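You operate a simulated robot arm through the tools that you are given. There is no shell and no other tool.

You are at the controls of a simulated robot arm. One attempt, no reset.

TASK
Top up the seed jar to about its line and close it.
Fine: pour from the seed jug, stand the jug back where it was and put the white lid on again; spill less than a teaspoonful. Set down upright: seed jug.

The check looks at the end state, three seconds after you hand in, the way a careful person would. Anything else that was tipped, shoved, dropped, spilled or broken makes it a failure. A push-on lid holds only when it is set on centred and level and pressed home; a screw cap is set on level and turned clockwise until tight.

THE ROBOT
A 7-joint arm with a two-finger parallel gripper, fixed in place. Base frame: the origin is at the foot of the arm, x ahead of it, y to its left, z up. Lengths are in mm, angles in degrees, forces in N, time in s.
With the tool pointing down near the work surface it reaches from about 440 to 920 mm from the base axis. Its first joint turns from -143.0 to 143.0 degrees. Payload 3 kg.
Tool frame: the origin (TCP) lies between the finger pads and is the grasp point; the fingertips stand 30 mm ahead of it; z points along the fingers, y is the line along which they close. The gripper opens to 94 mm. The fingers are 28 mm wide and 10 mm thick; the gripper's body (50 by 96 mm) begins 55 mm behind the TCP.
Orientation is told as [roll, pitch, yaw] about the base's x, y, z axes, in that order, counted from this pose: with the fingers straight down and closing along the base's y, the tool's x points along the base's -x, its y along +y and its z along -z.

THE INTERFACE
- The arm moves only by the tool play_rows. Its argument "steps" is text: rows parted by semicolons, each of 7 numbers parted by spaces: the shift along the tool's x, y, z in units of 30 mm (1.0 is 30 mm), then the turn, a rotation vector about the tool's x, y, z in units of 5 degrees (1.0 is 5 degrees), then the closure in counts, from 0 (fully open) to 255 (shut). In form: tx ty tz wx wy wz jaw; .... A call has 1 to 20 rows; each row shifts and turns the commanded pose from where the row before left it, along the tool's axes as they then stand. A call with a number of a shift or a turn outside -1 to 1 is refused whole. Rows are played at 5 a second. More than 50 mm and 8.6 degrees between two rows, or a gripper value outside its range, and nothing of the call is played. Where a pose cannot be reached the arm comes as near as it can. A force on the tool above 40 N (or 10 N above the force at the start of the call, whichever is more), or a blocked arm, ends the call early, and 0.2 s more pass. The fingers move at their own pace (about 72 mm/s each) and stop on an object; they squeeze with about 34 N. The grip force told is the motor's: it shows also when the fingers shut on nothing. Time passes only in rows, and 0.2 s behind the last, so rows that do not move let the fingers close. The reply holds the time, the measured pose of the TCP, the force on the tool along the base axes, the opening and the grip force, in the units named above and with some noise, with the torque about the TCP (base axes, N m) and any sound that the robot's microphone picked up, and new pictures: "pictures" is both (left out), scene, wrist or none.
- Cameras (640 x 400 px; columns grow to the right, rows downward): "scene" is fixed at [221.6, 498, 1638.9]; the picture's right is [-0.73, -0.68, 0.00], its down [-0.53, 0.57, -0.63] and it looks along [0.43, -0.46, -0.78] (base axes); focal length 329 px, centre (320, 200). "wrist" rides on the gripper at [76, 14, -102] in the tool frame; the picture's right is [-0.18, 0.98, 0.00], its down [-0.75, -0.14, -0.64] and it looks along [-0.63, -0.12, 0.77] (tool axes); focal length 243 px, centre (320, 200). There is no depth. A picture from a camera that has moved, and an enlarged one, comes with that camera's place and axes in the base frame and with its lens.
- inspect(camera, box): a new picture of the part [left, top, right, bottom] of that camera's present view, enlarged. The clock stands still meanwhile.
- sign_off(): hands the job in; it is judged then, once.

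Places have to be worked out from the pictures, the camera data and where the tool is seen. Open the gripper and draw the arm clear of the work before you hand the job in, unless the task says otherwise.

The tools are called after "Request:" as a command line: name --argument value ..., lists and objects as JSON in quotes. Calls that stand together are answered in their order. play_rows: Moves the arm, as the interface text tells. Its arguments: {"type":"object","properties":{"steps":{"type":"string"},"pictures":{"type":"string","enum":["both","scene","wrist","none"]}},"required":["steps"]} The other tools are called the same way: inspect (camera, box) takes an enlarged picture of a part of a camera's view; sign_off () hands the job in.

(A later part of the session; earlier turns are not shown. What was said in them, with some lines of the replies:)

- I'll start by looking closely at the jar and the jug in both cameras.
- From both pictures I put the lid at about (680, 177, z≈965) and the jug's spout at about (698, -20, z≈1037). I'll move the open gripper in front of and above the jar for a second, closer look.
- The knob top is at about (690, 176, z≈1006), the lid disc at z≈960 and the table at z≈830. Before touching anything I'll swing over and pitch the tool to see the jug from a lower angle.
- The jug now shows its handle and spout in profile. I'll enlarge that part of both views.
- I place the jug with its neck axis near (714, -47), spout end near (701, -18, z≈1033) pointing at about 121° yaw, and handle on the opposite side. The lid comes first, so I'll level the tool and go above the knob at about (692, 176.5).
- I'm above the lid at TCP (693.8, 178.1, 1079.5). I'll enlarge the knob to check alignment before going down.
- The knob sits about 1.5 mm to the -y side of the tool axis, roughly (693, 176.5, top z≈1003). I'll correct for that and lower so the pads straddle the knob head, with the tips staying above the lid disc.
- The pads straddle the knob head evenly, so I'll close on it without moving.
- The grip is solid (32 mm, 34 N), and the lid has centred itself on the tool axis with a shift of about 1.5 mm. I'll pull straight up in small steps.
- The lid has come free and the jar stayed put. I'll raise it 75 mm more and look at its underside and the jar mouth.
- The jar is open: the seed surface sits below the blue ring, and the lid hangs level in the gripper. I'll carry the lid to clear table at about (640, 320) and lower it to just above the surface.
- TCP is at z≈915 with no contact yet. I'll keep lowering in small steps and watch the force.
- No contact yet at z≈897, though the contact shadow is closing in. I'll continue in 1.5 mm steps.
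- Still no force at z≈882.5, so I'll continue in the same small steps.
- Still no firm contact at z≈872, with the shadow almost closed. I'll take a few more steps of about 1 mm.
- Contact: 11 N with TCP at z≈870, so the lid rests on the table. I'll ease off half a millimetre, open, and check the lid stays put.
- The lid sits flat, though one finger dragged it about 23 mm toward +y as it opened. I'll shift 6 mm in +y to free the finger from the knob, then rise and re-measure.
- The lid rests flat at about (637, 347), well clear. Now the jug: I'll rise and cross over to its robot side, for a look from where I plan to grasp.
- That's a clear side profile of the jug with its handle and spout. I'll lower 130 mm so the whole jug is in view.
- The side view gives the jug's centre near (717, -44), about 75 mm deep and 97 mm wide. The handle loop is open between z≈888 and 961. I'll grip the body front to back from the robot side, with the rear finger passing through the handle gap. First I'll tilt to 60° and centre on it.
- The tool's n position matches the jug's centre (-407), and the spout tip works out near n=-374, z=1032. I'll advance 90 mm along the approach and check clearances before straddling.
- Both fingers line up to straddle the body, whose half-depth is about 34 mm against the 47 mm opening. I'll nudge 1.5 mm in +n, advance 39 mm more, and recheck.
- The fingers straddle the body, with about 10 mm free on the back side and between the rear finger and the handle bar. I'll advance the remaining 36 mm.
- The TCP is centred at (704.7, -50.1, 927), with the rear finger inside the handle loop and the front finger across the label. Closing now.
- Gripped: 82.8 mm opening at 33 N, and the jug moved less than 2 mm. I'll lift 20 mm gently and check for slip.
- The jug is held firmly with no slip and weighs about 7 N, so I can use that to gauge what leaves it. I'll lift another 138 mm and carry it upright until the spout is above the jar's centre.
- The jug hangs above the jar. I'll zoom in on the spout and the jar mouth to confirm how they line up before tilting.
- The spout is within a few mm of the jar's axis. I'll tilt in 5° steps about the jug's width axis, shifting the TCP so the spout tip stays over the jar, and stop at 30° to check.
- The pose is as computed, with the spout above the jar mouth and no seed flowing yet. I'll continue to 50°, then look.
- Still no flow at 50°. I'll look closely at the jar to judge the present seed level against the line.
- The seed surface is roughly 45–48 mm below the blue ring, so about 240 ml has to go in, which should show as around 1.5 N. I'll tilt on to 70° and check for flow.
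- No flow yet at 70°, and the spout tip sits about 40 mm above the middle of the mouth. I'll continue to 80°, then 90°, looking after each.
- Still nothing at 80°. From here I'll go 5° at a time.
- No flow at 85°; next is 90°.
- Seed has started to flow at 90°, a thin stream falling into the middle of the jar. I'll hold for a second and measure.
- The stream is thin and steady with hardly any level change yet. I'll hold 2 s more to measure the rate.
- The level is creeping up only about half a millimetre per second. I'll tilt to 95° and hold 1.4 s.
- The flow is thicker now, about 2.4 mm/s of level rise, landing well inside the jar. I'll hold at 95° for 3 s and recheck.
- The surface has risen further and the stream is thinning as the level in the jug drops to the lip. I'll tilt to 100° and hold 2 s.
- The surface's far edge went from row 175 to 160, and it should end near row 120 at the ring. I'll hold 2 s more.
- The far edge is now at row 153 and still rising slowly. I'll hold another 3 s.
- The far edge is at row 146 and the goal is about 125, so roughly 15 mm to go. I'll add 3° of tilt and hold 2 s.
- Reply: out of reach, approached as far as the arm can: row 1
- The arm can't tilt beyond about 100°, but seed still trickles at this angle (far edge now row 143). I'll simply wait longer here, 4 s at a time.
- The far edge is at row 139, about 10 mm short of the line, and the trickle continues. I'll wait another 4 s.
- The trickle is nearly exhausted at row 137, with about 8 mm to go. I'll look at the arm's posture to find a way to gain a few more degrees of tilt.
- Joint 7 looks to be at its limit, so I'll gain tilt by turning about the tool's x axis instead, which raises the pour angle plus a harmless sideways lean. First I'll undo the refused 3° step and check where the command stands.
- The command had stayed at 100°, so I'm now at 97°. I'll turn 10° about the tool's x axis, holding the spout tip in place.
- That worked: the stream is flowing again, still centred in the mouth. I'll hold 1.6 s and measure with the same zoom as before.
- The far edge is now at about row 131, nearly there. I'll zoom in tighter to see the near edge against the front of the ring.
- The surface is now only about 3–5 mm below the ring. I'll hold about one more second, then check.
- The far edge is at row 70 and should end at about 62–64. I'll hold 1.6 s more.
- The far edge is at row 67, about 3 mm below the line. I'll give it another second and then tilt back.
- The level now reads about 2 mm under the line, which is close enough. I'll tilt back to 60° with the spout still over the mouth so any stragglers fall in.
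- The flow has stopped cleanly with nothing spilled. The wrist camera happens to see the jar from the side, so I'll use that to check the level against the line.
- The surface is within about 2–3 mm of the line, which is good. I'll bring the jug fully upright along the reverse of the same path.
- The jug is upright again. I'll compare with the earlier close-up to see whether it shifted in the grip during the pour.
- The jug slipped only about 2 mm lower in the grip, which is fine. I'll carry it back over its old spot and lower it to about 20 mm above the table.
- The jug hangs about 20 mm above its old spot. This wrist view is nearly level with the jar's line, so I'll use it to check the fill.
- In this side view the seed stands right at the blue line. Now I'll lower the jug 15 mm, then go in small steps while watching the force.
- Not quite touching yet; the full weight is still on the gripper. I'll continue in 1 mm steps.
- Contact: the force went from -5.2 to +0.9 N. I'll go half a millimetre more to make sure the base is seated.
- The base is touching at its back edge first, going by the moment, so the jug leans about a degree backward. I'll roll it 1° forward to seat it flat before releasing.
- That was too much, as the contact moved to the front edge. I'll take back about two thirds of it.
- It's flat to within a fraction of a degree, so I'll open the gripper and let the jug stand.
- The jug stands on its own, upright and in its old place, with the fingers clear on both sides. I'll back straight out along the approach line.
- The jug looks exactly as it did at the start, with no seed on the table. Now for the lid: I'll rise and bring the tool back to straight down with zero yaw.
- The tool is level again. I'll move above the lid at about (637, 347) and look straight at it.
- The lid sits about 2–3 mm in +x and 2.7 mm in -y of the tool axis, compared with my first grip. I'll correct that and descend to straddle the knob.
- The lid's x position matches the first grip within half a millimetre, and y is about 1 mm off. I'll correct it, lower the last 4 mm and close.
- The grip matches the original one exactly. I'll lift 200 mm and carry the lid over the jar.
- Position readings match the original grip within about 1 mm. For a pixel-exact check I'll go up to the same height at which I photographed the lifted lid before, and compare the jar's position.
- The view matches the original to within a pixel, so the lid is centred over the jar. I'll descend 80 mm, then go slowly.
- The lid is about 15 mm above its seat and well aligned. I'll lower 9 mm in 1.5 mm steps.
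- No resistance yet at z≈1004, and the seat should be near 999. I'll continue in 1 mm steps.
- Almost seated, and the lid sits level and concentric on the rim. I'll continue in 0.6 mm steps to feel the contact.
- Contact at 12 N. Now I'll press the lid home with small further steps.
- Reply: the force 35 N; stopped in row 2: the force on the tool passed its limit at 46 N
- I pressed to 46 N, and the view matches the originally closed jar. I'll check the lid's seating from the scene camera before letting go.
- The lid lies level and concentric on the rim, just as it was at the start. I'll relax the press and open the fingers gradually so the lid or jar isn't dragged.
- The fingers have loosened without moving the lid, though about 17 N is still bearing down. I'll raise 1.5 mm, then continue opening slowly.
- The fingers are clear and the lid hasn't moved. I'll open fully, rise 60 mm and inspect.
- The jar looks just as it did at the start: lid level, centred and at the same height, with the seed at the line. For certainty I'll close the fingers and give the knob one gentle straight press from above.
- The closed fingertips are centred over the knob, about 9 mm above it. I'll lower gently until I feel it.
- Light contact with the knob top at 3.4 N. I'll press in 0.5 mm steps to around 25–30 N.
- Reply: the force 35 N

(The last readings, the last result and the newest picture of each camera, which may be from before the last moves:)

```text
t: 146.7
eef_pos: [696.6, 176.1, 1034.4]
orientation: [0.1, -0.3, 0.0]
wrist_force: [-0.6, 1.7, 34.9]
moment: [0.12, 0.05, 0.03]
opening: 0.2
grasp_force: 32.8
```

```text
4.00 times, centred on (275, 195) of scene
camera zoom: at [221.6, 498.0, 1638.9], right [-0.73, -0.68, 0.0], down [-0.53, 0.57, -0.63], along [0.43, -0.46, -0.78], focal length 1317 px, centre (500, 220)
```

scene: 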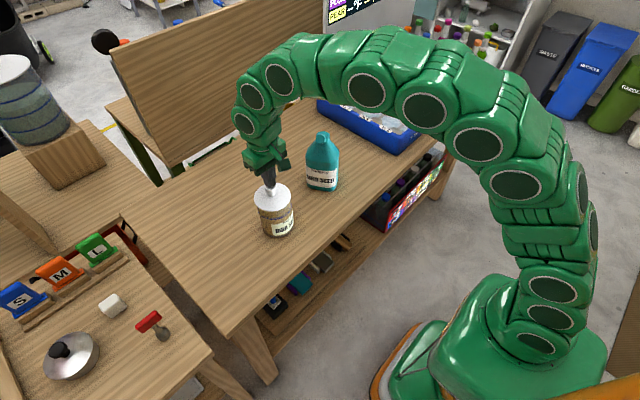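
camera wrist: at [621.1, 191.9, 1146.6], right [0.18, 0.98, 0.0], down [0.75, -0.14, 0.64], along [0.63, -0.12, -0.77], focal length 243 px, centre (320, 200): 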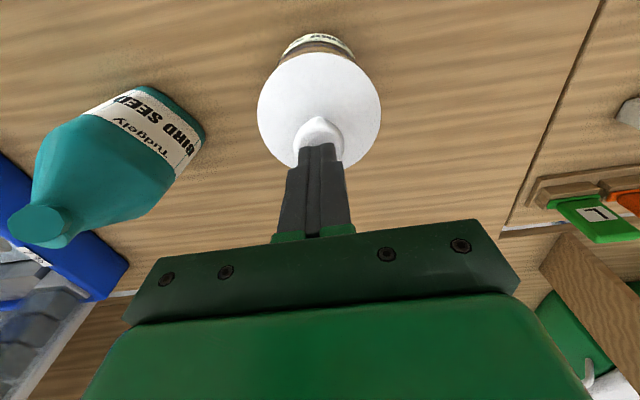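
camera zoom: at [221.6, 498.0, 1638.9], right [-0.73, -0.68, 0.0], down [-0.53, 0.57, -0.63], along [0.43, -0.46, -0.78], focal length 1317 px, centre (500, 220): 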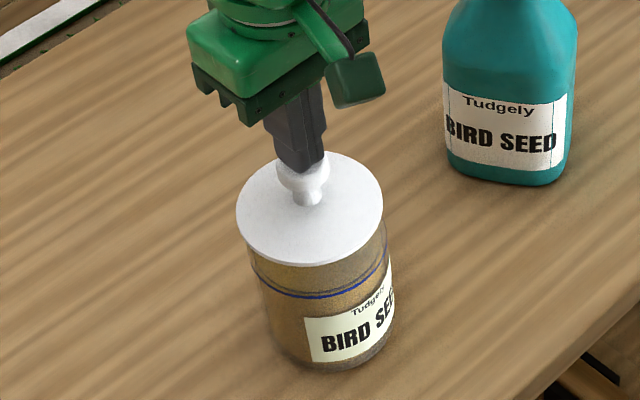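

The lid is solid under a 35 N press, with no give. I'll lift straight off, open the gripper and draw the arm clear.

Request:
play_rows --steps "0 0 -0.03 0 0 0 255; 0 0 -0.2 0 0 0 255; 0 0 -0.6 0 0 0 255; 0 0 -0.9 0 0 0 0; 0 0 -0.9 0 0 0 0; 0 0 -0.9 0 0 0 0; 0 0 -0.9 0 0 0 0; 0 0 -0.9 0 0 0 0; 0.6 0 -0.6 0 0 0 0; 0.8 0 0 0 0 0 0; 0.8 0 0 0 0 0 0; 0.8 0 0 0 0 0 0; 0.8 0 0 0 0 0 0; 0.8 0 0 0 0 0 0; 0 0 0 0 0 0 0; 0 0 0 0 0 0 0" --pictures "both"

Request:
inspect --camera "scene" --box '[235, 165, 315, 245]'

Request:
inspect --camera "scene" --box '[230, 110, 390, 250]'

Request:
inspect --camera "wrist" --box '[180, 90, 420, 240]'

```text
t: 150.1
eef_pos: [557.9, 175.0, 1210.8]
orientation: [0.0, 0.0, 0.1]
wrist_force: [0.1, 0.2, -0.3]
moment: [-0.01, 0.02, -0.01]
opening: 93.8
grasp_force: 0.1
camera wrist: at [482.9, 190.8, 1313.2], right [0.18, 0.98, 0.0], down [0.75, -0.14, 0.64], along [0.63, -0.12, -0.77], focal length 243 px, centre (320, 200)
```

scene: 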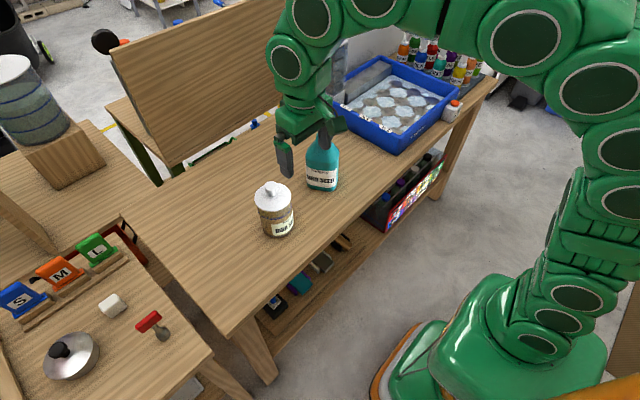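
wrist: 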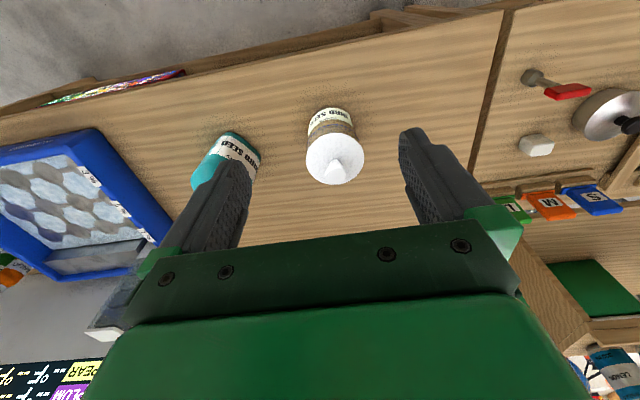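

```text
5.00 times, centred on (275, 205) of scene
camera zoom: at [221.6, 498.0, 1638.9], right [-0.73, -0.68, 0.0], down [-0.53, 0.57, -0.63], along [0.43, -0.46, -0.78], focal length 1646 px, centre (545, 175)
```

zoom: 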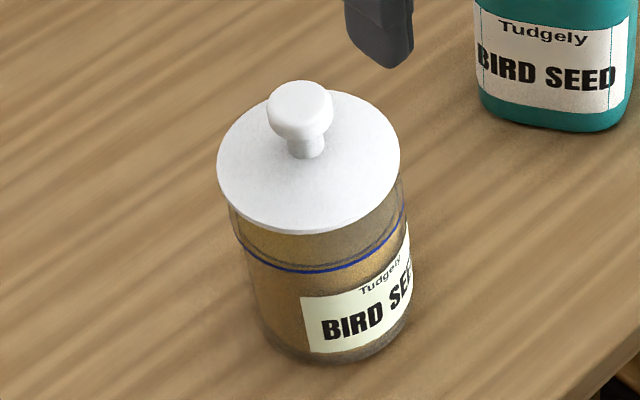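

```text
2.86 times, centred on (310, 180) of scene
camera zoom: at [221.6, 498.0, 1638.9], right [-0.73, -0.68, 0.0], down [-0.53, 0.57, -0.63], along [0.43, -0.46, -0.78], focal length 940 px, centre (349, 257)
```

zoom: 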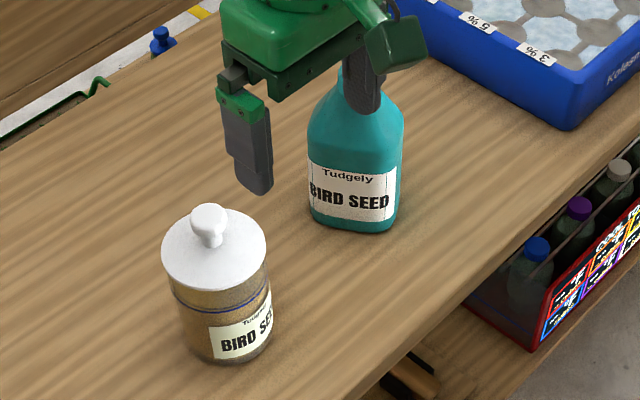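

```text
2.67 times, centred on (300, 165) of wrist
camera zoom: at [482.9, 190.8, 1313.2], right [0.18, 0.98, 0.0], down [0.75, -0.14, 0.64], along [0.63, -0.12, -0.77], focal length 647 px, centre (373, 293)
```

zoom: 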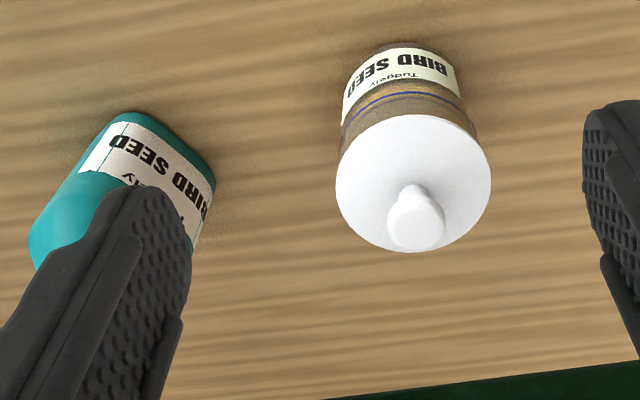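

The jar is filled to its line with the lid on centred and level, the jug stands upright where it was, and the table is clean. The arm is clear with the gripper open, so I'm handing in the job.

Request:
sign_off

```text
The job is handed in.
```

I topped up the seed jar to its line, put the white lid back on and handed the job in. The result hasn't come back yet.

- **Fill level:** in the camera views the seed stands at the blue line, at most 2–3 mm under it.
- **Lid:** it sits centred and level at its original height. I pressed it home on the rim to about 46 N, then pressed the knob from above to about 35 N, and it did not give. I heard no click at any point.
- **Jug:** it stands upright where it was, within a few millimetres of its old spot.
- **Spills:** none show on the table in the pictures.
- **Small movements:** gripping the lid's knob shifted the jar by about 2 mm. The lid slid about 23 mm on the table when I first let go of it, but stayed flat.

The gripper is open and the arm is clear of the work.
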